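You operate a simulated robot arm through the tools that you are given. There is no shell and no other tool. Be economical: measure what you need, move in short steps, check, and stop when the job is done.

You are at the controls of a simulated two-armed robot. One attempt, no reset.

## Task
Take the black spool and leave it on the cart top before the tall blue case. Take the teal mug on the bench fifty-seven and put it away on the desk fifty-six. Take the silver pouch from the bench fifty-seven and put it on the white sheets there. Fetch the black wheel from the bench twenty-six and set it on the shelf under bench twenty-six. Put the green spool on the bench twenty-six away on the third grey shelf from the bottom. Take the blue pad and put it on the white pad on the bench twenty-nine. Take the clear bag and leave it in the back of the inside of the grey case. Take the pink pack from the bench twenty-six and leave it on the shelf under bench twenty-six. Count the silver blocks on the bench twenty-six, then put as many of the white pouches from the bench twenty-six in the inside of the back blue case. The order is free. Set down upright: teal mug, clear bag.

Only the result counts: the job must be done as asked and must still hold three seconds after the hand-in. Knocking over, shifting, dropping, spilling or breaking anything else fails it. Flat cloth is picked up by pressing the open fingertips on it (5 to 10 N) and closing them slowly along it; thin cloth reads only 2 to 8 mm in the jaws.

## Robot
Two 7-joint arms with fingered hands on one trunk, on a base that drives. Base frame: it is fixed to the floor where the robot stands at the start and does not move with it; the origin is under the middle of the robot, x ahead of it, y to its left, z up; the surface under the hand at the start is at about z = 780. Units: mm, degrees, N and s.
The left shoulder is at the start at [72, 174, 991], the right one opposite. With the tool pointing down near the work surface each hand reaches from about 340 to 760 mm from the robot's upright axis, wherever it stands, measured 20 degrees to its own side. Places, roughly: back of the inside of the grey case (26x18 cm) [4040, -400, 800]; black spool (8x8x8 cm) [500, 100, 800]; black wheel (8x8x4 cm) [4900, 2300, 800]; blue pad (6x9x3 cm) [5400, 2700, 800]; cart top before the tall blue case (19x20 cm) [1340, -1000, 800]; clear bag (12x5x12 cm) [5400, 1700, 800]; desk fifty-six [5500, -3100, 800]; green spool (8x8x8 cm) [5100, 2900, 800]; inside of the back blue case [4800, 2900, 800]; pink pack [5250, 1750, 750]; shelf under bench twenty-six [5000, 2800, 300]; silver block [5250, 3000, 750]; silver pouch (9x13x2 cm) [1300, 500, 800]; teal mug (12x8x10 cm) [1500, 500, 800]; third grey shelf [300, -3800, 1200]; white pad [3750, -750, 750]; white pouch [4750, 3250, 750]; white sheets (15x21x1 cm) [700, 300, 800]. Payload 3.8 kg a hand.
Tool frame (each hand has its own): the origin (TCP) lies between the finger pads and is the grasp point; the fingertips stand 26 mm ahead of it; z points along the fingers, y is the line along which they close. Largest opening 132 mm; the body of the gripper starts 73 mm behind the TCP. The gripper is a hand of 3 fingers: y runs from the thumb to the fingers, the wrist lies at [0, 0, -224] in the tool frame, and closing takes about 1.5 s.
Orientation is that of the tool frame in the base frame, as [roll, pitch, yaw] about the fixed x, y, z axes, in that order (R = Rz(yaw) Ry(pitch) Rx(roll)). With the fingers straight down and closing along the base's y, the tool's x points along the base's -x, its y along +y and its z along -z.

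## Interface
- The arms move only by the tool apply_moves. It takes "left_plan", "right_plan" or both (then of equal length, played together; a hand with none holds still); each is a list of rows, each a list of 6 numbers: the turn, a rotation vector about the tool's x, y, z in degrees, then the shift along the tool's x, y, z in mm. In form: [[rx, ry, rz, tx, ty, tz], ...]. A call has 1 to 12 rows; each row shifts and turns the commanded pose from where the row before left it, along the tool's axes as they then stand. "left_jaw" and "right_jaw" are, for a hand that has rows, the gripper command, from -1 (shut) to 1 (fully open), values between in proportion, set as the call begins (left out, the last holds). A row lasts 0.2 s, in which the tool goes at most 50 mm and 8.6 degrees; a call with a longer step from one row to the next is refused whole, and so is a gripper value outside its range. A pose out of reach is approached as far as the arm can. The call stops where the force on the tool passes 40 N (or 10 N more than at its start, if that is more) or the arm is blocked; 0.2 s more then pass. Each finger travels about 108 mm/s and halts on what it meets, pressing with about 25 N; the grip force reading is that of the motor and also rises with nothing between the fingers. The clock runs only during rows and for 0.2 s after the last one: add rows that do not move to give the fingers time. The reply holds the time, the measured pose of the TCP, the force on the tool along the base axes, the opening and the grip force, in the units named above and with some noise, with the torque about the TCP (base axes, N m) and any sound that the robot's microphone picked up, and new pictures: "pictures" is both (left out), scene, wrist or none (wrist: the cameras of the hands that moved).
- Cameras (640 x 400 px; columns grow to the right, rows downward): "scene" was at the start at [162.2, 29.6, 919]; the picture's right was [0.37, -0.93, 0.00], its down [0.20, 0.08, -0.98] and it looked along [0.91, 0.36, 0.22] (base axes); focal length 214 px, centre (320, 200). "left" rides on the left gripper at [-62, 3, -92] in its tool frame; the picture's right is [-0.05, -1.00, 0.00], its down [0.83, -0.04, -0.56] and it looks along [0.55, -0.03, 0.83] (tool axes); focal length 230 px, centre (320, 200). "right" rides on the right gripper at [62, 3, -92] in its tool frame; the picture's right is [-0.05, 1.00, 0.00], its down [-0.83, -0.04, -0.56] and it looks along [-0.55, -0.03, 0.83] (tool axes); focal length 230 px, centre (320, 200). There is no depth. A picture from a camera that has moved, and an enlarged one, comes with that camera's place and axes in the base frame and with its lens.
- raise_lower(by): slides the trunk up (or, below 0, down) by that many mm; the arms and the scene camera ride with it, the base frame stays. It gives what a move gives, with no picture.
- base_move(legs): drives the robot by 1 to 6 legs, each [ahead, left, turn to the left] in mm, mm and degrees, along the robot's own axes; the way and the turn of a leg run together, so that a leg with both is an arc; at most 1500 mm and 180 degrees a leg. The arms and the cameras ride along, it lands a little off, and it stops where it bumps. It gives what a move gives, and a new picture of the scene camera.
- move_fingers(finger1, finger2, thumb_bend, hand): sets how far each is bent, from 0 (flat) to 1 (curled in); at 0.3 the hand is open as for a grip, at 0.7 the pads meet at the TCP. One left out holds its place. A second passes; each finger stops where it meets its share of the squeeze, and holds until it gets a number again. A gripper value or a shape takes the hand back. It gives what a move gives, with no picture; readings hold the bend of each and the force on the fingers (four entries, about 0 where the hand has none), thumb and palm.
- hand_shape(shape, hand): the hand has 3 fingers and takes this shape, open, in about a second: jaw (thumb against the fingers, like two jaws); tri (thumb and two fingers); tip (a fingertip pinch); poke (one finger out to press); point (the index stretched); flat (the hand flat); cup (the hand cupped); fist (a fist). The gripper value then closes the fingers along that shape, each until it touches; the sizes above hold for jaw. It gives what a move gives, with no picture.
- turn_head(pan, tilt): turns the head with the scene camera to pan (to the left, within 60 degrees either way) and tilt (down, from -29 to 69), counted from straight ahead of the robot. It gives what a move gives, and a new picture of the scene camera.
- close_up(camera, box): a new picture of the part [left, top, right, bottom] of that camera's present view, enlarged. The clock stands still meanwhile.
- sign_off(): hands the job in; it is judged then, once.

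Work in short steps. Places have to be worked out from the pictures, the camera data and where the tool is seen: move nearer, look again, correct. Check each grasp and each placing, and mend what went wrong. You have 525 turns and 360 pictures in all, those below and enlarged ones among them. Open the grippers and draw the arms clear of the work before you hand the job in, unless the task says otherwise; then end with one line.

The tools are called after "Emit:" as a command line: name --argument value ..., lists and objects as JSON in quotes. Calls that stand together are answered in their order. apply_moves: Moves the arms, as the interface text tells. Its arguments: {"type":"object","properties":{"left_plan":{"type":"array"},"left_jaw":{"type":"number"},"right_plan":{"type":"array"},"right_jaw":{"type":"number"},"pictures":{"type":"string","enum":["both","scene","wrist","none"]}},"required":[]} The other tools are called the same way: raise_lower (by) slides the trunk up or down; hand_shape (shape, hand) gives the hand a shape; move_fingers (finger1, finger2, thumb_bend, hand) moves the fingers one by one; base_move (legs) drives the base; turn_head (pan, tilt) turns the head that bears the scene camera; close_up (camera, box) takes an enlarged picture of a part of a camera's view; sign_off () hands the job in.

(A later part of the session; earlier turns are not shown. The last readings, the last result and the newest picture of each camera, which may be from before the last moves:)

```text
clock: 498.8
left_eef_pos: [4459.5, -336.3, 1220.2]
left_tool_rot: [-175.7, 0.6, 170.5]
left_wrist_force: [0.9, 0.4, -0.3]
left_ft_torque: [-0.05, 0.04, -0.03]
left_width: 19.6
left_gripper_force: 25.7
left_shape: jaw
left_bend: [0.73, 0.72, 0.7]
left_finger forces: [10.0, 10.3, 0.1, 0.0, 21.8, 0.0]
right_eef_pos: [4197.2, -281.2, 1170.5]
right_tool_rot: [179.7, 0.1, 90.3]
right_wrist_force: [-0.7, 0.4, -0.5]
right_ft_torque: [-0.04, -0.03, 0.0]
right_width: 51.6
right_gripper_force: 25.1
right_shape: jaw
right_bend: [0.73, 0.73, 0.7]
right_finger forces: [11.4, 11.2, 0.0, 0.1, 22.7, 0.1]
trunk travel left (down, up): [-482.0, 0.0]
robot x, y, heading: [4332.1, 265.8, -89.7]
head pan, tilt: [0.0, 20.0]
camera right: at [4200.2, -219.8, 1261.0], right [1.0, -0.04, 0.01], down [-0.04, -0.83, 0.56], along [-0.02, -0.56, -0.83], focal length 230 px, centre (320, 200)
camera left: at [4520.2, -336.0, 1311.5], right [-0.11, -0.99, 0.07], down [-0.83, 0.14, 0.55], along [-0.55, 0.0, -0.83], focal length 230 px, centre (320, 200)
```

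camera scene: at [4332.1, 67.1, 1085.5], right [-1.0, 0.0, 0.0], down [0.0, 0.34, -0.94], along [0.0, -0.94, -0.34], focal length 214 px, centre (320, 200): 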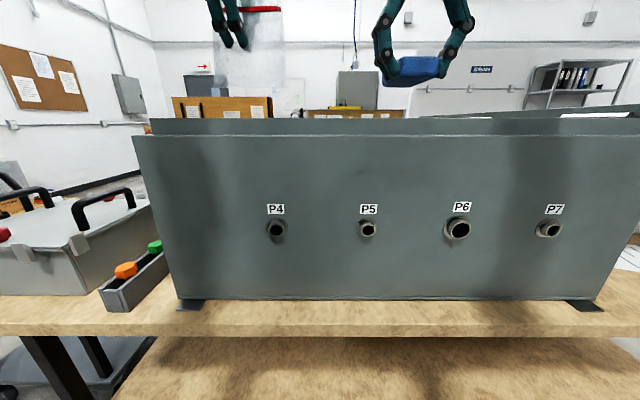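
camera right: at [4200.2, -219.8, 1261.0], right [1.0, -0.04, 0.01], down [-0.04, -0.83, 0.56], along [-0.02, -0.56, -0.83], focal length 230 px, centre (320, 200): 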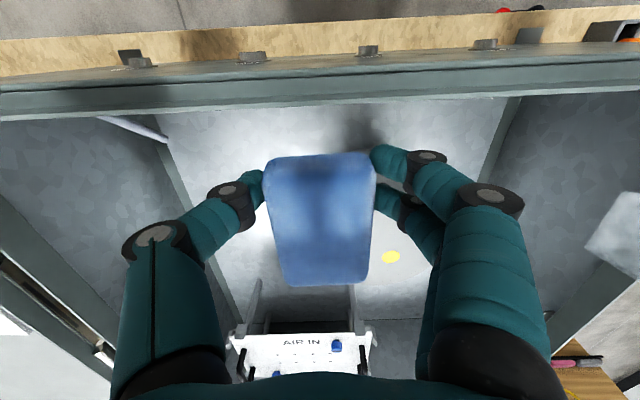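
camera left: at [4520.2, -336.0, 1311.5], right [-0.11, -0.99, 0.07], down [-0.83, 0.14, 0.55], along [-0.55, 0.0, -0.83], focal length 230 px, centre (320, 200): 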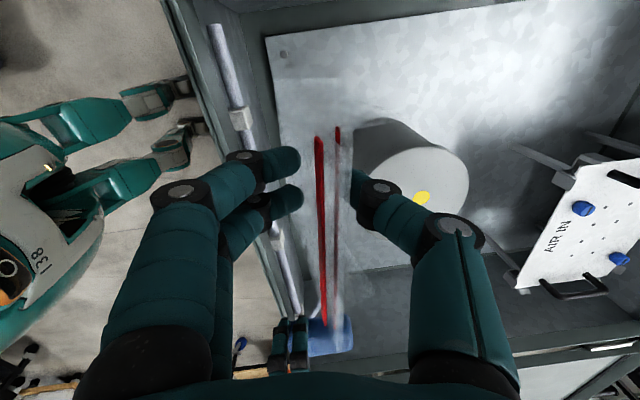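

The free area near the back (+y) wall at (4040, −400) is clear of the equipment. The walls are high, so first I back off and test whether the left forearm stays above the rim when the hand is that low.

Emit:
base_move --legs '[[-430, 0, 0]]'

Emit:
apply_moves --left_plan '[[0, 0, 0, 0, 0, 45], [0, 0, 0, 0, 0, 45], [0, 0, 0, 0, 0, 45], [0, 0, 0, 0, 0, 45], [0, 0, 0, 0, 0, 45], [0, 0, 0, 0, 0, 45], [0, 0, 0, 0, 0, 45], [0, 0, 0, 0, 0, 25]]' --pictures "none"

Emit:
turn_head --pan 45 --tilt 10

```text
clock: 501.4
left_eef_pos: [4456.2, 93.3, 1219.2]
left_tool_rot: [-175.7, 0.6, 170.3]
left_wrist_force: [-0.1, 0.8, -0.5]
left_ft_torque: [-0.01, -0.01, -0.05]
left_width: 19.5
left_gripper_force: 25.3
left_shape: jaw
left_bend: [0.73, 0.72, 0.7]
left_finger forces: [10.1, 10.3, 0.1, 0.0, 21.7, 0.0]
right_eef_pos: [4195.7, 149.7, 1168.3]
right_tool_rot: [179.7, 0.0, 90.2]
right_wrist_force: [-0.9, -0.1, -1.2]
right_ft_torque: [0.03, -0.04, 0.03]
right_width: 51.7
right_gripper_force: 24.8
right_shape: jaw
right_bend: [0.73, 0.73, 0.7]
right_finger forces: [11.5, 11.2, 0.0, 0.0, 22.6, 0.1]
trunk travel left (down, up): [-482.0, 0.0]
robot x, y, heading: [4328.4, 701.1, -90.0]
head pan, tilt: [0.0, 20.0]
camera scene: at [4330.9, 497.7, 1085.1], right [-1.0, 0.0, 0.0], down [0.0, 0.34, -0.94], along [0.0, -0.94, -0.34], focal length 214 px, centre (320, 200)
```

scene: 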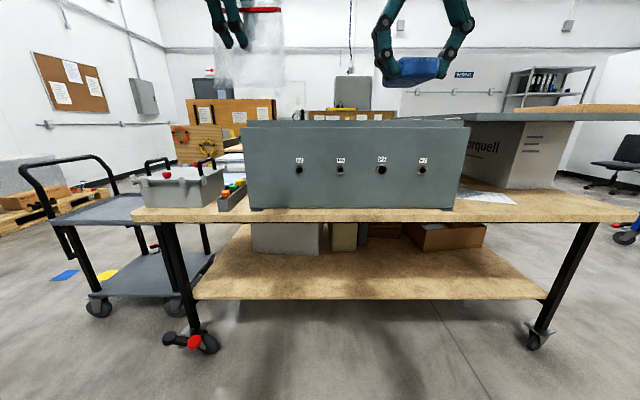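

```text
clock: 503.2
left_eef_pos: [4459.3, 67.7, 882.2]
left_tool_rot: [-175.8, 0.5, 170.3]
left_wrist_force: [0.8, 0.0, -0.8]
left_ft_torque: [0.02, 0.01, 0.0]
left_width: 19.4
left_gripper_force: 25.1
left_shape: jaw
left_bend: [0.73, 0.72, 0.7]
left_finger forces: [10.0, 10.1, 0.0, 0.1, 21.6, 0.0]
right_eef_pos: [4196.1, 148.1, 1169.1]
right_tool_rot: [179.8, 0.2, 90.1]
right_wrist_force: [0.5, 0.5, 0.1]
right_ft_torque: [0.02, -0.03, 0.03]
right_width: 51.7
right_gripper_force: 25.2
right_shape: jaw
right_bend: [0.73, 0.73, 0.7]
right_finger forces: [11.5, 11.2, 0.0, 0.0, 22.7, 0.0]
trunk travel left (down, up): [-482.0, 0.0]
robot x, y, heading: [4331.8, 698.2, -89.8]
head pan, tilt: [0.0, 20.0]
```

```text
clock: 504.3
left_eef_pos: [4459.2, 67.5, 883.7]
left_tool_rot: [-175.9, 0.6, 170.3]
left_wrist_force: [-1.0, 0.9, -2.0]
left_ft_torque: [0.03, 0.03, -0.01]
left_width: 19.1
left_gripper_force: 25.8
left_shape: jaw
left_bend: [0.73, 0.72, 0.7]
left_finger forces: [10.0, 10.2, 0.1, 0.0, 21.6, 0.1]
right_eef_pos: [4195.6, 150.6, 1168.0]
right_tool_rot: [179.6, 0.2, 90.2]
right_wrist_force: [0.3, -0.1, 0.0]
right_ft_torque: [0.02, -0.01, 0.0]
right_width: 51.6
right_gripper_force: 25.1
right_shape: jaw
right_bend: [0.73, 0.73, 0.7]
right_finger forces: [11.4, 11.2, 0.1, 0.1, 22.7, 0.0]
trunk travel left (down, up): [-482.0, 0.0]
robot x, y, heading: [4330.3, 701.4, -89.9]
head pan, tilt: [45.0, 10.0]
camera scene: at [4396.6, 525.1, 1101.6], right [-0.71, -0.71, 0.0], down [-0.12, 0.12, -0.98], along [0.7, -0.7, -0.17], focal length 214 px, centre (320, 200)
```

scene: 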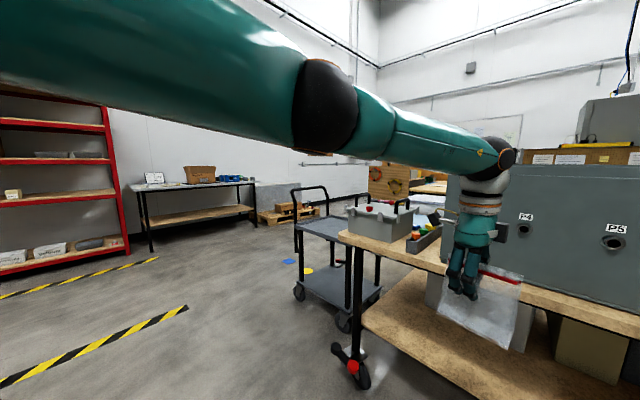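

The forearm stays at z>1080 with the hand that low, so it clears the rim (≈1068). I level the hand, raise it again, tuck in the right hand, then take up a position turned 25° right so that only the left hand enters the case.

Emit:
apply_moves --left_plan '[[-4.2, 0, 0, 0, 0, -45], [0, 0, 0, 0, 0, -45], [0, 0, 0, 0, 0, -45], [0, 0, 0, 0, 0, -45], [0, 0, 0, 0, 0, -45], [0, 0, 0, 0, 0, -45], [0, 0, 0, 0, 0, -30]]' --right_plan '[[0, 0, 0, 40, 0, 0], [0, 0, 0, 40, 0, 0], [0, 0, 0, 40, 0, 0], [0, 0, 0, 20, 0, 0], [0, 0, 0, 0, 0, 0], [0, 0, 0, 0, 0, 0], [0, 0, 0, 0, 0, 0]]' --pictures "none"

Emit:
base_move --legs '[[0, 0, -25]]'

```text
clock: 505.9
left_eef_pos: [4454.4, 94.4, 1174.3]
left_tool_rot: [-180.0, 0.6, 170.2]
left_wrist_force: [-0.3, -0.1, 0.6]
left_ft_torque: [-0.03, -0.05, -0.02]
left_width: 19.3
left_gripper_force: 25.0
left_shape: jaw
left_bend: [0.73, 0.72, 0.7]
left_finger forces: [9.9, 10.1, 0.0, 0.1, 21.5, 0.0]
left hand out of reach, approached as far as the arm can: row 5, 6
right_eef_pos: [4193.2, 290.5, 1168.0]
right_tool_rot: [179.6, 0.3, 90.1]
right_wrist_force: [-0.6, 0.6, 0.3]
right_ft_torque: [-0.02, -0.02, -0.01]
right_width: 51.5
right_gripper_force: 25.3
right_shape: jaw
right_bend: [0.73, 0.73, 0.7]
right_finger forces: [11.5, 11.1, 0.0, 0.0, 22.7, 0.0]
trunk travel left (down, up): [-482.0, 0.0]
robot x, y, heading: [4328.7, 698.8, -89.9]
head pan, tilt: [45.0, 10.0]
```

```text
clock: 507.6
left_eef_pos: [4188.4, 96.7, 1171.9]
left_tool_rot: [-180.0, 0.6, 145.1]
left_wrist_force: [-1.1, 0.3, -0.2]
left_ft_torque: [0.0, -0.01, -0.02]
left_width: 19.1
left_gripper_force: 24.8
left_shape: jaw
left_bend: [0.73, 0.72, 0.7]
left_finger forces: [9.9, 10.1, 0.0, 0.0, 21.3, 0.1]
right_eef_pos: [4034.5, 385.9, 1168.8]
right_tool_rot: [179.7, 0.3, 65.2]
right_wrist_force: [-0.4, 0.1, -0.6]
right_ft_torque: [0.0, -0.03, 0.0]
right_width: 51.7
right_gripper_force: 25.2
right_shape: jaw
right_bend: [0.73, 0.73, 0.7]
right_finger forces: [11.5, 11.3, 0.0, 0.0, 22.7, 0.0]
trunk travel left (down, up): [-482.0, 0.0]
robot x, y, heading: [4335.3, 701.0, -115.0]
head pan, tilt: [45.0, 10.0]
camera scene: at [4316.5, 513.8, 1101.6], right [-0.94, -0.34, 0.0], down [-0.06, 0.16, -0.98], along [0.33, -0.93, -0.17], focal length 214 px, centre (320, 200)
```

scene: 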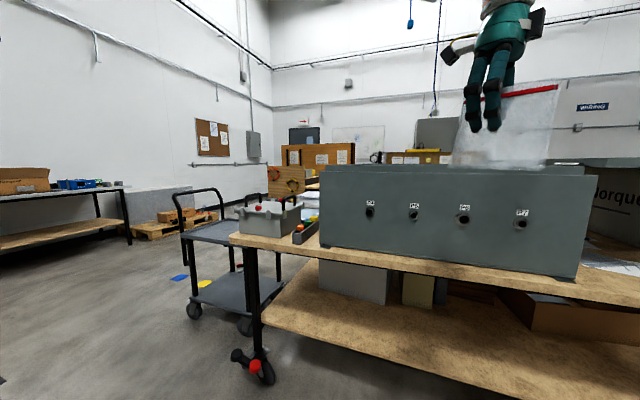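

Bag bottom would clear the rim by only ~20 mm. I draw the hand in a little to gain height.

Emit:
apply_moves --left_plan '[[0, 0, 0, 5, 30, -30], [0, 0, 0, 5, 30, -30], [0, 0, 0, 0, 0, -30]]' --pictures "none"

```text
clock: 508.4
left_eef_pos: [4212.9, 154.1, 1261.7]
left_tool_rot: [179.9, 0.7, 145.2]
left_wrist_force: [-0.2, -0.6, -0.2]
left_ft_torque: [0.0, -0.03, 0.0]
left_width: 19.2
left_gripper_force: 25.3
left_shape: jaw
left_bend: [0.73, 0.72, 0.7]
left_finger forces: [9.7, 10.1, 0.0, 0.1, 21.3, 0.0]
right_eef_pos: [4035.5, 385.7, 1168.7]
right_tool_rot: [179.8, 0.3, 65.1]
right_wrist_force: [-0.3, -1.1, -1.2]
right_ft_torque: [0.04, -0.01, -0.01]
right_width: 51.7
right_gripper_force: 25.2
right_shape: jaw
right_bend: [0.73, 0.73, 0.7]
right_finger forces: [11.5, 11.2, 0.1, 0.1, 22.7, 0.0]
trunk travel left (down, up): [-482.0, 0.0]
robot x, y, heading: [4328.8, 699.9, -115.4]
head pan, tilt: [45.0, 10.0]
```

Height 1262 now. I drive in so the bag hangs over the case's back part, and look.

Emit:
base_move --legs '[[500, 60, 0]]'

Emit:
apply_moves --left_plan '[[0, 0, 0, 0, 0, 0]]' --pictures "wrist"

Emit:
turn_head --pan 20 --tilt 15

```text
clock: 511.4
left_eef_pos: [4053.9, -329.7, 1261.8]
left_tool_rot: [-180.0, 0.6, 145.1]
left_wrist_force: [-0.7, -0.4, -0.7]
left_ft_torque: [0.05, 0.02, 0.0]
left_width: 19.0
left_gripper_force: 24.8
left_shape: jaw
left_bend: [0.73, 0.72, 0.7]
left_finger forces: [9.7, 10.1, 0.0, 0.0, 21.3, 0.0]
right_eef_pos: [3875.3, -97.8, 1169.4]
right_tool_rot: [179.7, 0.2, 65.1]
right_wrist_force: [-0.9, -1.4, 0.7]
right_ft_torque: [0.01, -0.02, -0.01]
right_width: 51.5
right_gripper_force: 25.3
right_shape: jaw
right_bend: [0.73, 0.73, 0.7]
right_finger forces: [11.6, 11.2, 0.0, 0.0, 22.7, 0.1]
trunk travel left (down, up): [-482.0, 0.0]
robot x, y, heading: [4176.4, 219.5, -115.2]
head pan, tilt: [45.0, 10.0]
camera scene: at [4156.9, 30.6, 1101.7], right [-0.94, -0.34, 0.0], down [-0.06, 0.16, -0.98], along [0.34, -0.93, -0.17], focal length 214 px, centre (320, 200)
```

scene: 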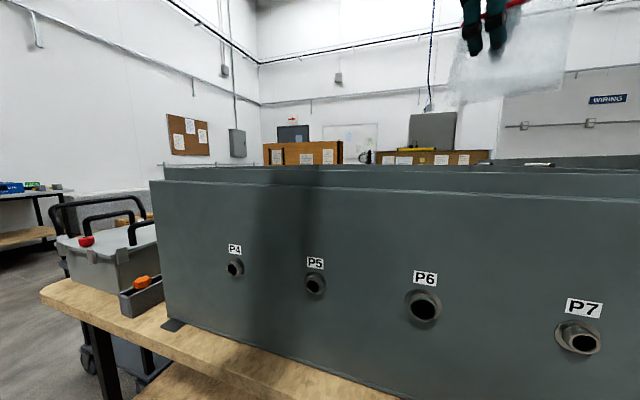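

```text
clock: 511.8
left_eef_pos: [4054.0, -328.9, 1261.9]
left_tool_rot: [-179.9, 0.7, 145.2]
left_wrist_force: [0.1, 0.4, -0.1]
left_ft_torque: [0.02, 0.03, 0.0]
left_width: 19.1
left_gripper_force: 25.5
left_shape: jaw
left_bend: [0.73, 0.72, 0.7]
left_finger forces: [9.8, 10.1, 0.0, 0.0, 21.3, 0.0]
right_eef_pos: [3874.8, -96.7, 1169.1]
right_tool_rot: [179.6, 0.2, 65.2]
right_wrist_force: [0.0, 0.3, -0.7]
right_ft_torque: [-0.01, 0.01, 0.02]
right_width: 51.6
right_gripper_force: 24.8
right_shape: jaw
right_bend: [0.73, 0.73, 0.7]
right_finger forces: [11.4, 11.2, 0.0, 0.1, 22.7, 0.0]
trunk travel left (down, up): [-482.0, 0.0]
robot x, y, heading: [4170.2, 212.9, -114.8]
head pan, tilt: [45.0, 10.0]
camera left: at [4105.2, -361.3, 1355.1], right [-0.53, -0.85, 0.0], down [-0.71, 0.44, 0.55], along [-0.46, 0.29, -0.84], focal length 230 px, centre (320, 200)
```

left: 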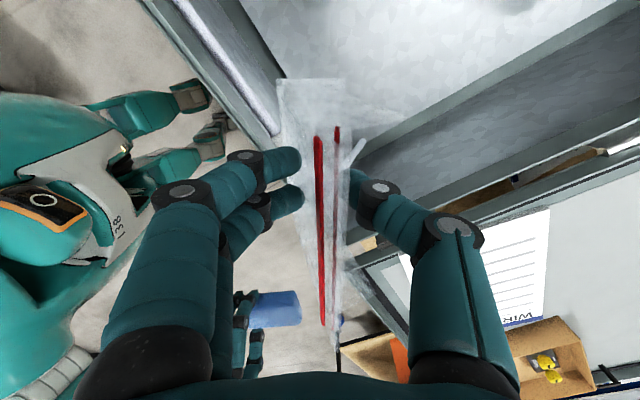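

```text
clock: 512.7
left_eef_pos: [4054.6, -331.6, 1262.5]
left_tool_rot: [179.9, 0.5, 145.2]
left_wrist_force: [-0.3, -0.6, 0.4]
left_ft_torque: [-0.01, -0.03, 0.01]
left_width: 19.2
left_gripper_force: 25.1
left_shape: jaw
left_bend: [0.73, 0.72, 0.7]
left_finger forces: [9.8, 10.1, 0.0, 0.1, 21.3, 0.1]
right_eef_pos: [3875.3, -98.2, 1167.6]
right_tool_rot: [179.7, 0.2, 65.1]
right_wrist_force: [-0.3, 0.2, -0.6]
right_ft_torque: [0.0, 0.01, -0.04]
right_width: 51.5
right_gripper_force: 25.1
right_shape: jaw
right_bend: [0.73, 0.73, 0.7]
right_finger forces: [11.5, 11.2, 0.0, 0.1, 22.7, 0.0]
trunk travel left (down, up): [-482.0, 0.0]
robot x, y, heading: [4173.6, 221.5, -114.9]
head pan, tilt: [20.0, 15.0]
camera scene: at [4117.0, 24.9, 1093.5], right [-1.0, 0.09, 0.0], down [0.02, 0.26, -0.97], along [-0.09, -0.96, -0.26], focal length 214 px, centre (320, 200)
```

scene: 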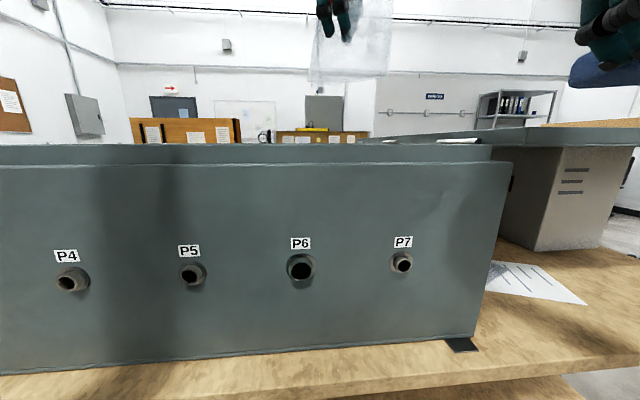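

The bag hangs above the case's back area. I extend to (4040, −400), then lower part-way below the rim.

Emit:
apply_moves --left_plan '[[0, 0, 0, 0, 0, 40], [0, 0, 0, 0, 0, 40], [0, 0, 0, -14, -33, 0], [0, 0, 0, -14, -33, 0], [0, 0, 0, 0, 0, 45], [0, 0, 0, 0, 0, 45]]' --pictures "both"

```text
clock: 514.1
left_eef_pos: [4042.5, -389.6, 1093.1]
left_tool_rot: [-179.9, 0.7, 145.2]
left_wrist_force: [-0.1, -0.3, -0.8]
left_ft_torque: [0.0, -0.03, 0.0]
left_width: 18.5
left_gripper_force: 25.4
left_shape: jaw
left_bend: [0.73, 0.72, 0.71]
left_finger forces: [9.7, 10.0, 0.1, 0.2, 21.0, 0.1]
left hand out of reach, approached as far as the arm can: row 4
right_eef_pos: [3873.9, -97.4, 1167.8]
right_tool_rot: [179.6, 0.2, 65.3]
right_wrist_force: [0.3, 0.1, -0.6]
right_ft_torque: [-0.01, -0.02, -0.01]
right_width: 51.6
right_gripper_force: 24.6
right_shape: jaw
right_bend: [0.73, 0.73, 0.7]
right_finger forces: [11.5, 11.1, 0.0, 0.0, 22.8, 0.0]
trunk travel left (down, up): [-482.0, 0.0]
robot x, y, heading: [4169.3, 214.6, -115.0]
head pan, tilt: [20.0, 15.0]
camera scene: at [4115.7, 25.0, 1093.2], right [-1.0, 0.09, 0.0], down [0.02, 0.26, -0.97], along [-0.09, -0.96, -0.26], focal length 214 px, centre (320, 200)
camera left: at [4092.4, -420.6, 1185.0], right [-0.53, -0.85, 0.0], down [-0.71, 0.44, 0.55], along [-0.46, 0.29, -0.84], focal length 230 px, centre (320, 200)
```

scene: 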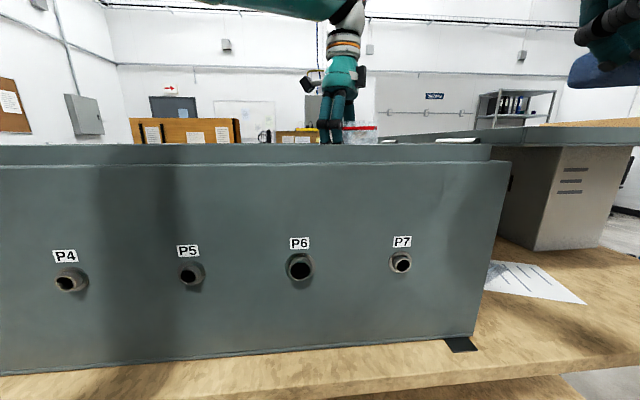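
left: 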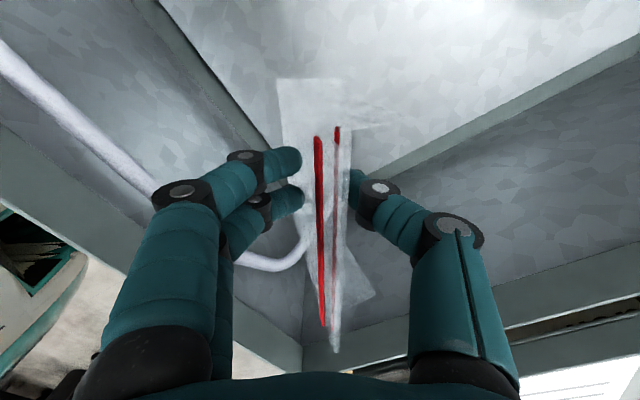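

The bag is over the back corner area of the floor. I lower further.

Emit:
apply_moves --left_plan '[[0, 0, 0, 0, 0, 45], [0, 0, 0, 0, 0, 45], [0, 0, 0, 0, 0, 45], [0, 0, 0, 0, 0, 35]]' --pictures "both"

```text
clock: 515.1
left_eef_pos: [4043.1, -389.9, 923.2]
left_tool_rot: [-180.0, 0.6, 145.1]
left_wrist_force: [0.3, 0.1, -0.9]
left_ft_torque: [-0.01, -0.01, 0.01]
left_width: 18.6
left_gripper_force: 25.1
left_shape: jaw
left_bend: [0.73, 0.72, 0.71]
left_finger forces: [9.8, 9.9, 0.0, 0.0, 21.0, 0.0]
right_eef_pos: [3875.4, -99.3, 1168.2]
right_tool_rot: [179.7, 0.1, 65.2]
right_wrist_force: [0.0, -0.1, 0.0]
right_ft_torque: [-0.01, -0.01, 0.0]
right_width: 51.6
right_gripper_force: 24.9
right_shape: jaw
right_bend: [0.73, 0.73, 0.7]
right_finger forces: [11.5, 11.3, 0.0, 0.0, 22.7, 0.0]
trunk travel left (down, up): [-482.0, 0.0]
robot x, y, heading: [4169.8, 216.6, -115.2]
head pan, tilt: [20.0, 15.0]
camera scene: at [4116.8, 24.6, 1093.3], right [-1.0, 0.09, 0.0], down [0.02, 0.26, -0.97], along [-0.09, -0.96, -0.26], focal length 214 px, centre (320, 200)
camera left: at [4094.5, -422.2, 1014.8], right [-0.53, -0.85, 0.0], down [-0.71, 0.44, 0.55], along [-0.46, 0.29, -0.84], focal length 230 px, centre (320, 200)
```

scene: 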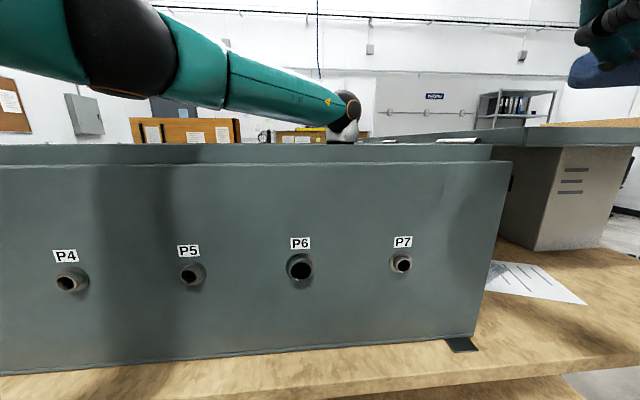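
left: 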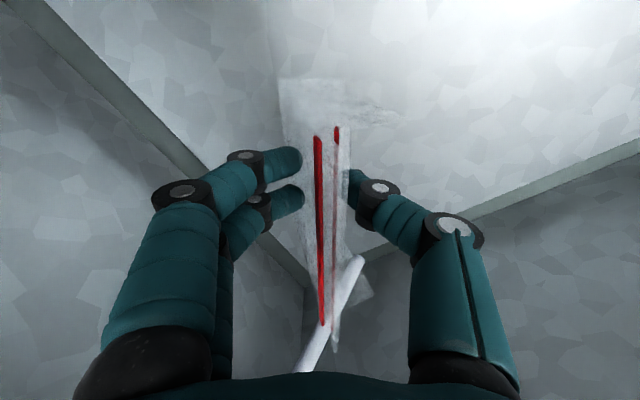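

The forearm clears the rim by ~50 mm. I lower on in small steps to feel the floor.

Emit:
apply_moves --left_plan '[[0, 0, 0, 0, 0, 12], [0, 0, 0, 0, 0, 10], [0, 0, 0, 0, 0, 6], [0, 0, 0, 0, 0, 0]]' --pictures "none"

Emit:
apply_moves --left_plan '[[0, 0, 0, 0, 0, 3], [0, 0, 0, 0, 0, 3], [0, 0, 0, 0, 0, 0]]' --pictures "wrist"

```text
clock: 516.1
left_eef_pos: [4043.9, -390.9, 895.6]
left_tool_rot: [-180.0, 0.6, 145.3]
left_wrist_force: [0.2, -0.3, -0.3]
left_ft_torque: [0.01, 0.01, 0.01]
left_width: 18.8
left_gripper_force: 24.5
left_shape: jaw
left_bend: [0.73, 0.72, 0.71]
left_finger forces: [9.7, 10.0, 0.0, 0.0, 21.0, 0.0]
right_eef_pos: [3876.1, -97.0, 1169.0]
right_tool_rot: [179.6, 0.3, 65.2]
right_wrist_force: [0.2, -0.5, 0.0]
right_ft_torque: [0.01, -0.03, 0.01]
right_width: 51.3
right_gripper_force: 25.1
right_shape: jaw
right_bend: [0.73, 0.73, 0.7]
right_finger forces: [11.5, 11.2, 0.0, 0.1, 22.7, 0.0]
trunk travel left (down, up): [-482.0, 0.0]
robot x, y, heading: [4172.8, 220.8, -115.1]
head pan, tilt: [20.0, 15.0]
```

```text
clock: 516.9
left_eef_pos: [4044.8, -392.7, 890.1]
left_tool_rot: [-179.7, 0.5, 145.2]
left_wrist_force: [-0.9, -2.3, 9.8]
left_ft_torque: [0.05, 0.0, 0.03]
left_width: 19.8
left_gripper_force: 25.4
left_shape: jaw
left_bend: [0.73, 0.73, 0.71]
left_finger forces: [11.3, 12.3, 0.1, 0.0, 26.3, 0.0]
right_eef_pos: [3876.0, -97.9, 1168.9]
right_tool_rot: [179.8, 0.3, 65.2]
right_wrist_force: [1.0, 1.0, -0.6]
right_ft_torque: [0.02, 0.03, 0.0]
right_width: 51.4
right_gripper_force: 25.2
right_shape: jaw
right_bend: [0.73, 0.73, 0.7]
right_finger forces: [11.5, 11.2, 0.0, 0.1, 22.7, 0.0]
trunk travel left (down, up): [-482.0, 0.0]
robot x, y, heading: [4173.9, 215.6, -115.1]
head pan, tilt: [20.0, 15.0]
camera left: at [4095.9, -423.4, 983.2], right [-0.53, -0.85, 0.01], down [-0.71, 0.44, 0.55], along [-0.47, 0.28, -0.84], focal length 230 px, centre (320, 200)
```

left: 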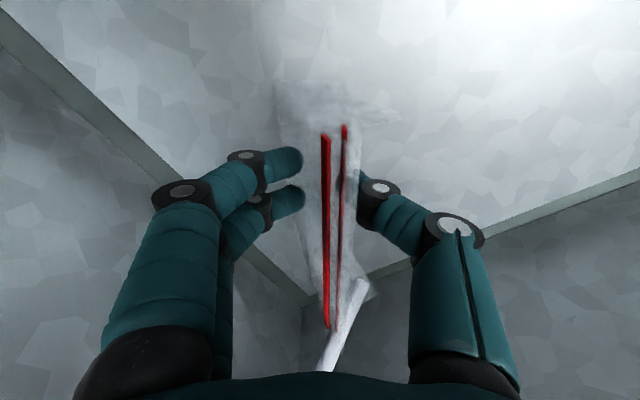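

Contact with the floor. I open slowly in stages.

Emit:
apply_moves --left_plan '[[0, 0, 0, 0, 0, -1], [0, 0, 0, 0, 0, 0], [0, 0, 0, 0, 0, 0]]' --left_jaw -0.3 --pictures "none"

Emit:
apply_moves --left_plan '[[0, 0, 0, 0, 0, 0], [0, 0, 0, 0, 0, 0], [0, 0, 0, 0, 0, 0], [0, 0, 0, 0, 0, 0], [0, 0, 0, 0, 0, 0]]' --left_jaw 0.7 --pictures "wrist"

```text
clock: 517.7
left_eef_pos: [4045.3, -391.5, 889.0]
left_tool_rot: [-180.0, 0.5, 145.1]
left_wrist_force: [0.2, -0.4, 0.0]
left_ft_torque: [-0.01, -0.07, 0.0]
left_width: 45.8
left_gripper_force: 0.1
left_shape: jaw
left_bend: [0.74, 0.74, 0.7]
left_finger forces: [0.0, 0.0, 0.0, 0.1, 0.0, 0.1]
right_eef_pos: [3874.9, -98.8, 1168.2]
right_tool_rot: [179.7, 0.1, 65.2]
right_wrist_force: [1.0, 1.0, -0.2]
right_ft_torque: [-0.01, 0.01, 0.02]
right_width: 51.4
right_gripper_force: 25.0
right_shape: jaw
right_bend: [0.73, 0.73, 0.7]
right_finger forces: [11.4, 11.1, 0.0, 0.0, 22.7, 0.0]
trunk travel left (down, up): [-482.0, 0.0]
robot x, y, heading: [4171.9, 215.8, -115.1]
head pan, tilt: [20.0, 15.0]
```

```text
clock: 518.9
left_eef_pos: [4044.4, -392.8, 889.9]
left_tool_rot: [180.0, 0.7, 145.2]
left_wrist_force: [1.0, 0.9, -1.0]
left_ft_torque: [0.02, 0.04, -0.02]
left_width: 111.7
left_gripper_force: 0.0
left_shape: jaw
left_bend: [0.54, 0.54, 0.5]
left_finger forces: [0.1, 0.1, 0.0, 0.0, 0.0, 0.1]
right_eef_pos: [3875.6, -98.4, 1168.3]
right_tool_rot: [179.7, 0.2, 65.2]
right_wrist_force: [-0.6, -0.5, -0.9]
right_ft_torque: [0.02, 0.01, 0.04]
right_width: 51.5
right_gripper_force: 25.3
right_shape: jaw
right_bend: [0.73, 0.73, 0.7]
right_finger forces: [11.5, 11.2, 0.0, 0.0, 22.7, 0.0]
trunk travel left (down, up): [-482.0, 0.0]
robot x, y, heading: [4173.6, 214.4, -115.1]
head pan, tilt: [20.0, 15.0]
camera left: at [4096.4, -423.8, 981.8], right [-0.53, -0.85, 0.0], down [-0.71, 0.44, 0.55], along [-0.46, 0.29, -0.84], focal length 230 px, centre (320, 200)
```

left: 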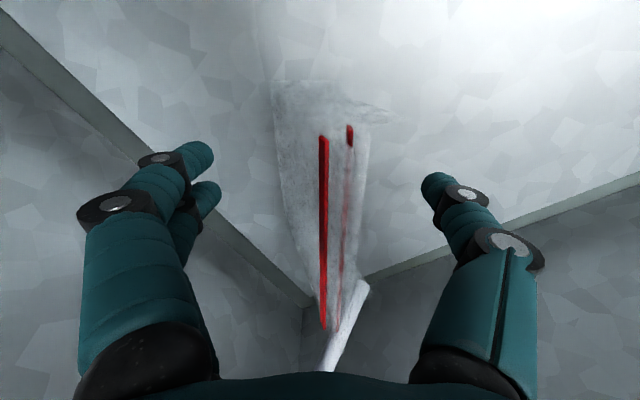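

The bag stands by itself. I rise straight up out of the case.

Emit:
apply_moves --left_plan '[[0, 0, 0, 0, 0, -25], [0, 0, 0, 0, 0, -40], [0, 0, 0, 0, 0, -45], [0, 0, 0, 0, 0, -45], [0, 0, 0, 0, 0, -45], [0, 0, 0, 0, 0, -45], [0, 0, 0, 5, 30, -30], [0, 0, 0, 5, 30, -30], [0, 0, 0, 0, 0, -40]]' --pictures "wrist"

```text
clock: 520.9
left_eef_pos: [4067.1, -331.6, 1236.0]
left_tool_rot: [180.0, 0.7, 145.1]
left_wrist_force: [-0.8, -0.5, -0.5]
left_ft_torque: [0.06, 0.01, 0.02]
left_width: 112.0
left_gripper_force: 0.0
left_shape: jaw
left_bend: [0.54, 0.54, 0.5]
left_finger forces: [0.0, 0.0, 0.1, 0.1, 0.0, 0.0]
right_eef_pos: [3875.4, -96.8, 1168.5]
right_tool_rot: [179.7, 0.2, 65.3]
right_wrist_force: [0.3, -0.4, -0.4]
right_ft_torque: [-0.01, -0.03, -0.02]
right_width: 51.7
right_gripper_force: 25.4
right_shape: jaw
right_bend: [0.73, 0.73, 0.7]
right_finger forces: [11.4, 11.2, 0.0, 0.1, 22.7, 0.0]
trunk travel left (down, up): [-482.0, 0.0]
robot x, y, heading: [4174.1, 214.9, -115.0]
head pan, tilt: [20.0, 15.0]
camera left: at [4118.0, -363.8, 1327.7], right [-0.53, -0.85, 0.0], down [-0.71, 0.44, 0.55], along [-0.46, 0.29, -0.84], focal length 230 px, centre (320, 200)
```

left: 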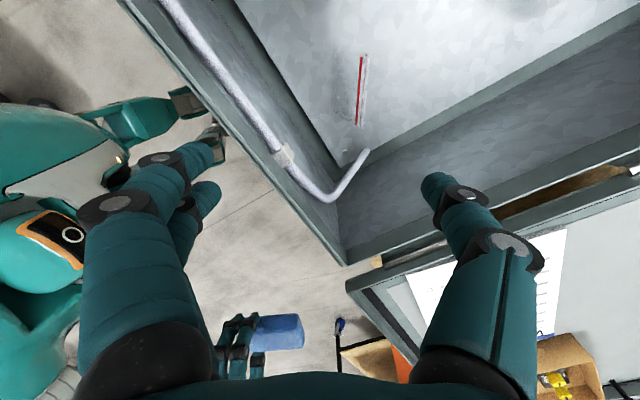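

Zoom to check that the bag stands upright.

Emit:
close_up --camera "left" --box '[280, 20, 440, 180]'

```text
2.50 times, centred on (360, 100) of left
camera zoom: at [4118.0, -363.8, 1327.7], right [-0.53, -0.85, 0.0], down [-0.71, 0.44, 0.55], along [-0.46, 0.29, -0.84], focal length 575 px, centre (220, 450)
```

zoom: 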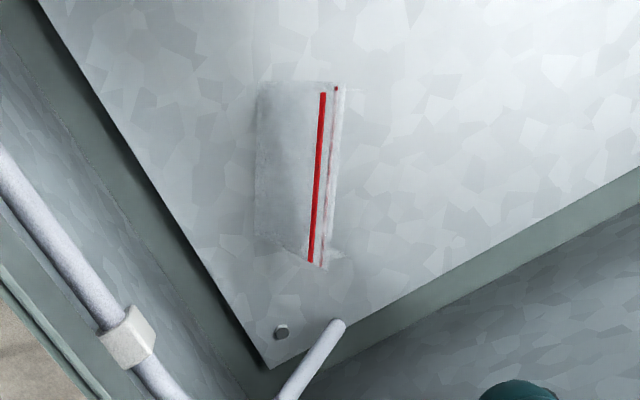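

The bag stands upright in the back of the case. Now the blue pad: I drive round to bench 29's −y side.

Emit:
base_move --legs '[[-450, 0, 0], [0, 0, 25], [0, -1450, 0], [0, -350, 0], [1500, 0, 0], [850, 0, 0]]'

Emit:
base_move --legs '[[0, 1190, 0], [0, 0, 180]]'

Emit:
turn_head --pan 0 --tilt 25

```text
clock: 552.1
left_eef_pos: [2786.5, -2312.1, 1234.7]
left_tool_rot: [179.9, 0.7, 171.6]
left_wrist_force: [0.2, 0.4, -0.2]
left_ft_torque: [0.02, -0.02, 0.0]
left_width: 112.0
left_gripper_force: 0.1
left_shape: jaw
left_bend: [0.54, 0.54, 0.5]
left_finger forces: [0.1, 0.0, 0.0, 0.0, 0.0, 0.0]
right_eef_pos: [2508.8, -2187.5, 1168.1]
right_tool_rot: [179.6, 0.1, 91.7]
right_wrist_force: [-0.2, 1.1, -1.2]
right_ft_torque: [-0.04, 0.02, 0.02]
right_width: 51.8
right_gripper_force: 24.4
right_shape: jaw
right_bend: [0.73, 0.73, 0.7]
right_finger forces: [11.5, 11.2, 0.0, 0.0, 22.7, 0.0]
trunk travel left (down, up): [-482.0, 0.0]
robot x, y, heading: [2635.4, -1775.9, -88.8]
head pan, tilt: [20.0, 15.0]
stopped in leg 6: the robot was blocked; the commanded pose is now the measured one
camera scene: at [2670.2, -1970.7, 1093.5], right [-0.93, -0.36, 0.0], down [-0.09, 0.24, -0.97], along [0.35, -0.9, -0.26], focal length 214 px, centre (320, 200)
```

scene: 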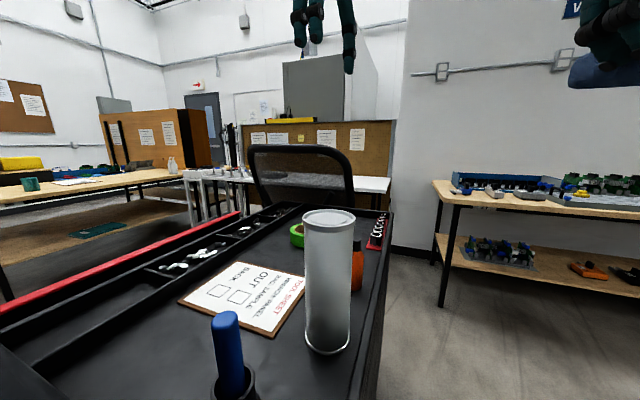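

```text
clock: 553.1
left_eef_pos: [2790.1, -2312.3, 1234.3]
left_tool_rot: [179.9, 0.6, 171.5]
left_wrist_force: [-0.1, -0.4, -0.7]
left_ft_torque: [0.03, 0.03, 0.0]
left_width: 111.9
left_gripper_force: 0.0
left_shape: jaw
left_bend: [0.54, 0.54, 0.5]
left_finger forces: [0.0, 0.0, 0.0, 0.1, 0.1, 0.0]
right_eef_pos: [2512.1, -2187.2, 1168.2]
right_tool_rot: [179.7, 0.1, 91.6]
right_wrist_force: [-0.3, -0.2, -0.6]
right_ft_torque: [0.0, 0.02, 0.0]
right_width: 51.3
right_gripper_force: 25.3
right_shape: jaw
right_bend: [0.73, 0.73, 0.7]
right_finger forces: [11.5, 11.2, 0.1, 0.0, 22.7, 0.0]
trunk travel left (down, up): [-482.0, 0.0]
robot x, y, heading: [2637.8, -1772.7, -88.4]
head pan, tilt: [20.0, 15.0]
stopped in leg 1: the robot was blocked; the commanded pose is now the measured one
camera scene: at [2673.8, -1969.8, 1093.5], right [-0.93, -0.36, 0.0], down [-0.09, 0.24, -0.97], along [0.35, -0.9, -0.26], focal length 214 px, centre (320, 200)
```

scene: 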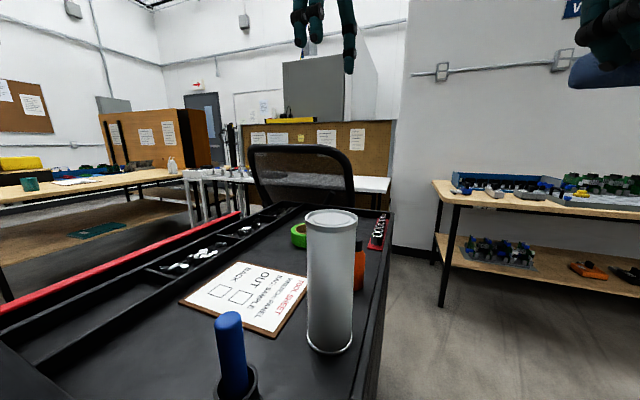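

```text
clock: 554.0
left_eef_pos: [2788.7, -2313.1, 1234.9]
left_tool_rot: [-180.0, 0.6, 171.5]
left_wrist_force: [0.5, -0.5, 0.2]
left_ft_torque: [0.01, -0.04, -0.04]
left_width: 111.8
left_gripper_force: 0.1
left_shape: jaw
left_bend: [0.54, 0.54, 0.5]
left_finger forces: [0.1, 0.0, 0.0, 0.1, 0.0, 0.1]
right_eef_pos: [2511.1, -2188.2, 1168.3]
right_tool_rot: [179.7, 0.2, 91.7]
right_wrist_force: [0.4, -0.6, -0.7]
right_ft_torque: [0.0, -0.01, -0.03]
right_width: 51.5
right_gripper_force: 25.1
right_shape: jaw
right_bend: [0.73, 0.73, 0.7]
right_finger forces: [11.5, 11.2, 0.0, 0.0, 22.6, 0.0]
trunk travel left (down, up): [-482.0, 0.0]
robot x, y, heading: [2636.6, -1771.4, -88.8]
head pan, tilt: [0.0, 25.0]
camera scene: at [2641.7, -1975.1, 1077.2], right [-1.0, -0.02, 0.0], down [-0.01, 0.42, -0.91], along [0.02, -0.91, -0.42], focal length 214 px, centre (320, 200)
```

scene: 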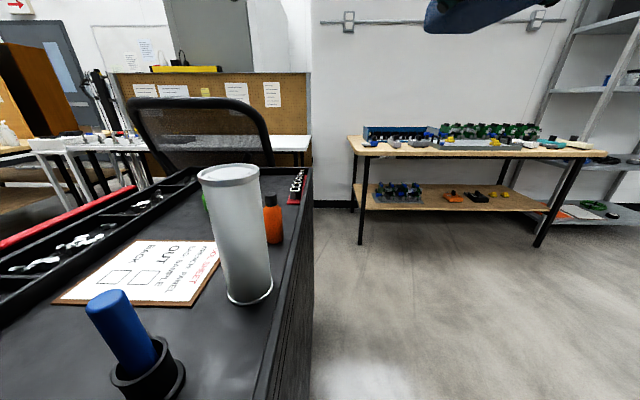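

The black cabinet blocked me; nothing on it has moved. I back off, turn round there, and go sideways along the lane facing bench 29.

Emit:
base_move --legs '[[-170, 0, 0], [0, 0, 178.8], [0, -1110, 0]]'

Emit:
turn_head --pan 0 --tilt 25

```text
clock: 572.3
left_eef_pos: [3592.2, -1053.0, 1234.1]
left_tool_rot: [180.0, 0.7, -9.1]
left_wrist_force: [0.3, 0.6, -0.9]
left_ft_torque: [-0.03, -0.03, -0.03]
left_width: 112.0
left_gripper_force: 0.0
left_shape: jaw
left_bend: [0.54, 0.54, 0.5]
left_finger forces: [0.1, 0.0, 0.1, 0.1, 0.1, 0.0]
right_eef_pos: [3868.8, -1182.1, 1167.7]
right_tool_rot: [179.7, 0.1, -89.0]
right_wrist_force: [-0.2, -0.6, -0.7]
right_ft_torque: [-0.02, 0.0, 0.0]
right_width: 51.5
right_gripper_force: 24.9
right_shape: jaw
right_bend: [0.73, 0.73, 0.7]
right_finger forces: [11.5, 11.1, 0.0, 0.0, 22.7, 0.1]
trunk travel left (down, up): [-482.0, 0.0]
robot x, y, heading: [3738.4, -1595.1, 90.7]
head pan, tilt: [0.0, 25.0]
camera scene: at [3734.3, -1394.6, 1077.2], right [1.0, 0.01, 0.0], down [0.0, -0.42, -0.91], along [-0.01, 0.91, -0.42], focal length 214 px, centre (320, 200)
```

scene: 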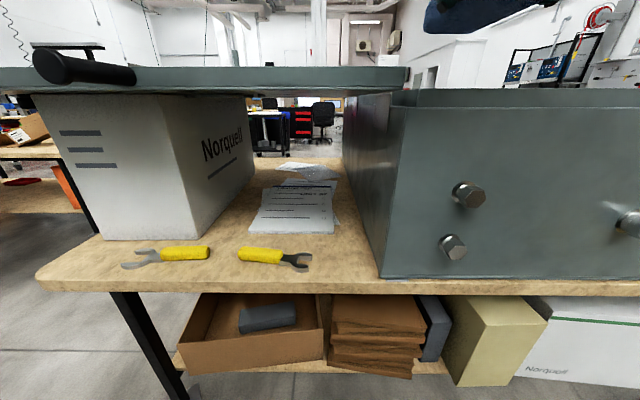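

```text
clock: 572.9
left_eef_pos: [3592.5, -1053.8, 1233.7]
left_tool_rot: [180.0, 0.7, -9.2]
left_wrist_force: [0.5, 1.5, 1.1]
left_ft_torque: [0.01, 0.02, 0.02]
left_width: 112.2
left_gripper_force: 0.0
left_shape: jaw
left_bend: [0.54, 0.54, 0.5]
left_finger forces: [0.1, 0.1, 0.1, 0.0, 0.0, 0.1]
right_eef_pos: [3868.4, -1182.2, 1166.9]
right_tool_rot: [179.7, 0.0, -89.1]
right_wrist_force: [-1.4, 0.5, 0.0]
right_ft_torque: [0.02, 0.0, 0.0]
right_width: 51.4
right_gripper_force: 24.8
right_shape: jaw
right_bend: [0.73, 0.73, 0.7]
right_finger forces: [11.3, 11.1, 0.0, 0.0, 22.6, 0.1]
trunk travel left (down, up): [-482.0, 0.0]
robot x, y, heading: [3736.8, -1594.6, 90.6]
head pan, tilt: [0.0, 25.0]
camera scene: at [3734.3, -1394.6, 1077.2], right [1.0, 0.01, 0.0], down [0.0, -0.42, -0.91], along [-0.01, 0.91, -0.42], focal length 214 px, centre (320, 200)
```

scene: 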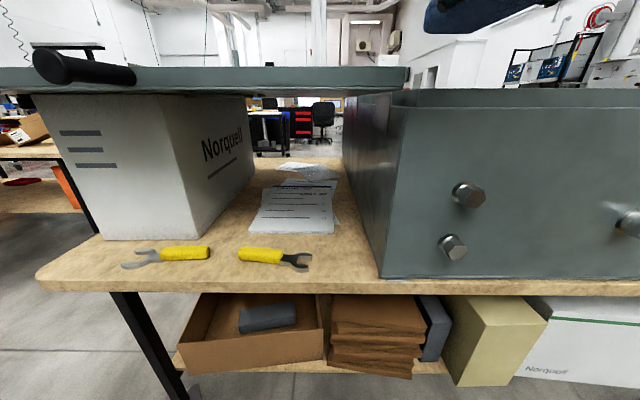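

The white pad seems to be the paper pad lying between the crate and the grey case, below the lid plate. Zoom.

Emit:
close_up --camera "scene" --box '[200, 60, 440, 290]'

Emit:
apply_moves --left_plan '[[0, 0, 0, 0, 0, 0]]' --right_plan '[[0, 0, 0, 0, 0, 0]]' --pictures "wrist"

```text
1.74 times, centred on (320, 175) of scene
camera zoom: at [3734.3, -1394.6, 1077.2], right [1.0, 0.01, 0.0], down [0.0, -0.42, -0.91], along [-0.01, 0.91, -0.42], focal length 373 px, centre (320, 244)
```

zoom: 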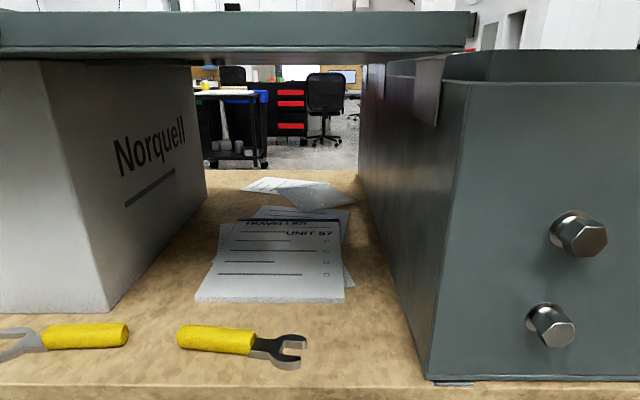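

```text
clock: 573.3
left_eef_pos: [3593.1, -1053.9, 1235.4]
left_tool_rot: [-179.9, 0.7, -9.2]
left_wrist_force: [-0.6, -0.2, 0.1]
left_ft_torque: [-0.01, -0.01, -0.03]
left_width: 112.1
left_gripper_force: 0.0
left_shape: jaw
left_bend: [0.54, 0.54, 0.5]
left_finger forces: [0.0, 0.1, 0.0, 0.0, 0.0, 0.0]
right_eef_pos: [3868.1, -1182.9, 1168.1]
right_tool_rot: [179.8, 0.1, -89.1]
right_wrist_force: [0.4, 0.3, 0.2]
right_ft_torque: [-0.04, 0.0, 0.02]
right_width: 51.5
right_gripper_force: 25.0
right_shape: jaw
right_bend: [0.73, 0.73, 0.7]
right_finger forces: [11.4, 11.1, 0.1, 0.0, 22.6, 0.0]
trunk travel left (down, up): [-482.0, 0.0]
robot x, y, heading: [3738.8, -1592.8, 90.3]
head pan, tilt: [0.0, 25.0]
camera right: at [3865.9, -1245.2, 1259.5], right [-1.0, 0.04, 0.01], down [0.03, 0.83, 0.56], along [0.02, 0.56, -0.83], focal length 230 px, centre (320, 200)
camera left: at [3531.7, -1047.2, 1326.7], right [0.11, 0.99, 0.0], down [0.83, -0.09, 0.55], along [0.54, -0.06, -0.84], focal length 230 px, centre (320, 200)
```

right: 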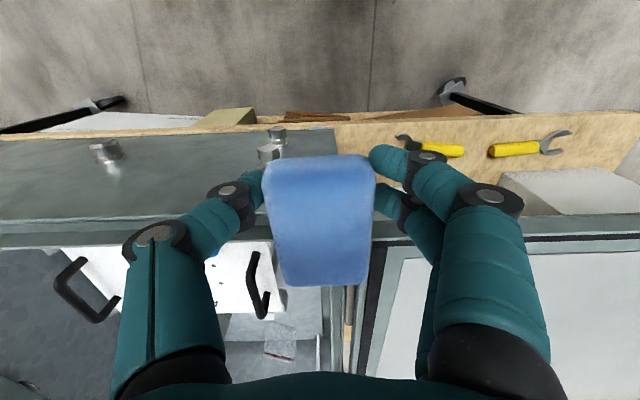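
left: 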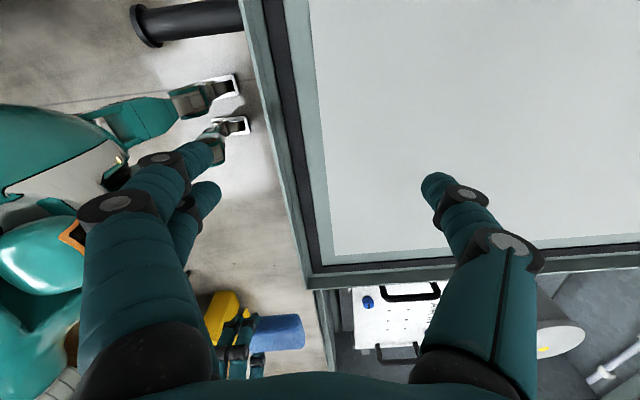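

The white pad (traveller sheets) lies at about x 3545..3755, y −953..−650, under the lid plate (underside ≈1083, front edge y≈−1110). I'll slip the blue pad in with a pitched hand. First I tuck the left hand back and untwist it.

Emit:
apply_moves --left_plan '[[0, 0, 0, 7.5, 47, 0], [0, 0, 0, 7.5, 47, 0], [0, 0, 0, 7.5, 47, 0], [0, 0, 0, 7.5, 47, 0]]' --pictures "none"

Emit:
apply_moves --left_plan '[[0, 0, 8.1, 0, 0, 0], [0, 0, 8.1, 0, 0, 0], [0, 0, 8.1, 0, 0, 0], [0, 0, 8.1, 0, 0, 0], [0, 0, 8.1, 0, 0, 0], [0, 0, 8.1, 0, 0, 0], [0, 0, 8.1, 0, 0, 0], [0, 0, 8.1, 0, 0, 0], [0, 0, 8.1, 0, 0, 0], [0, 0, 8.1, 0, 0, 0]]' --pictures "none"

Emit:
base_move --legs '[[0, 137, -0.5]]'

```text
clock: 574.3
left_eef_pos: [3590.1, -1244.0, 1234.9]
left_tool_rot: [179.9, 0.5, -9.1]
left_wrist_force: [-0.8, 0.2, 0.4]
left_ft_torque: [0.02, 0.01, 0.03]
left_width: 112.1
left_gripper_force: 0.0
left_shape: jaw
left_bend: [0.54, 0.54, 0.5]
left_finger forces: [0.0, 0.0, 0.1, 0.1, 0.0, 0.1]
right_eef_pos: [3867.0, -1183.8, 1168.3]
right_tool_rot: [179.7, 0.2, -89.1]
right_wrist_force: [0.2, 0.2, 0.0]
right_ft_torque: [0.01, 0.03, -0.01]
right_width: 51.6
right_gripper_force: 24.9
right_shape: jaw
right_bend: [0.73, 0.73, 0.7]
right_finger forces: [11.4, 11.1, 0.1, 0.1, 22.6, 0.0]
trunk travel left (down, up): [-482.0, 0.0]
robot x, y, heading: [3740.9, -1595.6, 90.4]
head pan, tilt: [0.0, 25.0]
```

```text
clock: 576.5
left_eef_pos: [3592.2, -1244.4, 1233.6]
left_tool_rot: [179.4, 0.1, -90.3]
left_wrist_force: [1.3, -0.4, 0.7]
left_ft_torque: [0.01, 0.01, 0.02]
left_width: 112.2
left_gripper_force: 0.1
left_shape: jaw
left_bend: [0.54, 0.54, 0.5]
left_finger forces: [0.0, 0.0, 0.0, 0.0, 0.0, 0.0]
right_eef_pos: [3867.8, -1182.1, 1168.7]
right_tool_rot: [179.8, 0.0, -89.1]
right_wrist_force: [0.5, 0.7, -0.6]
right_ft_torque: [-0.01, 0.0, 0.0]
right_width: 51.4
right_gripper_force: 24.9
right_shape: jaw
right_bend: [0.73, 0.73, 0.7]
right_finger forces: [11.5, 11.3, 0.1, 0.1, 22.7, 0.0]
trunk travel left (down, up): [-482.0, 0.0]
robot x, y, heading: [3737.9, -1596.1, 90.8]
head pan, tilt: [0.0, 25.0]
```

```text
clock: 578.3
left_eef_pos: [3460.0, -1244.1, 1233.7]
left_tool_rot: [179.5, 0.1, -90.7]
left_wrist_force: [-0.5, -0.2, 0.6]
left_ft_torque: [0.01, 0.03, -0.02]
left_width: 112.1
left_gripper_force: 0.1
left_shape: jaw
left_bend: [0.54, 0.54, 0.5]
left_finger forces: [0.1, 0.1, 0.1, 0.0, 0.0, 0.0]
right_eef_pos: [3736.2, -1184.2, 1167.9]
right_tool_rot: [179.7, 0.2, -89.6]
right_wrist_force: [0.2, 0.3, -0.8]
right_ft_torque: [0.0, 0.03, 0.01]
right_width: 51.6
right_gripper_force: 24.9
right_shape: jaw
right_bend: [0.73, 0.73, 0.7]
right_finger forces: [11.4, 11.2, 0.0, 0.0, 22.6, 0.0]
trunk travel left (down, up): [-482.0, 0.0]
robot x, y, heading: [3599.9, -1594.3, 90.1]
head pan, tilt: [0.0, 25.0]
camera scene: at [3600.2, -1395.6, 1077.2], right [1.0, 0.0, 0.0], down [0.0, -0.42, -0.91], along [0.0, 0.91, -0.42], focal length 214 px, centre (320, 200)
```

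scene: 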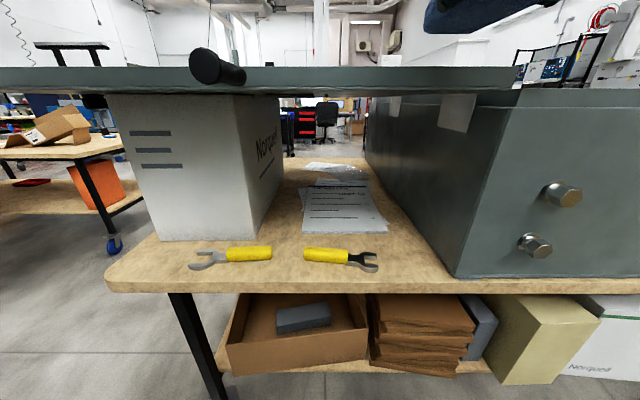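

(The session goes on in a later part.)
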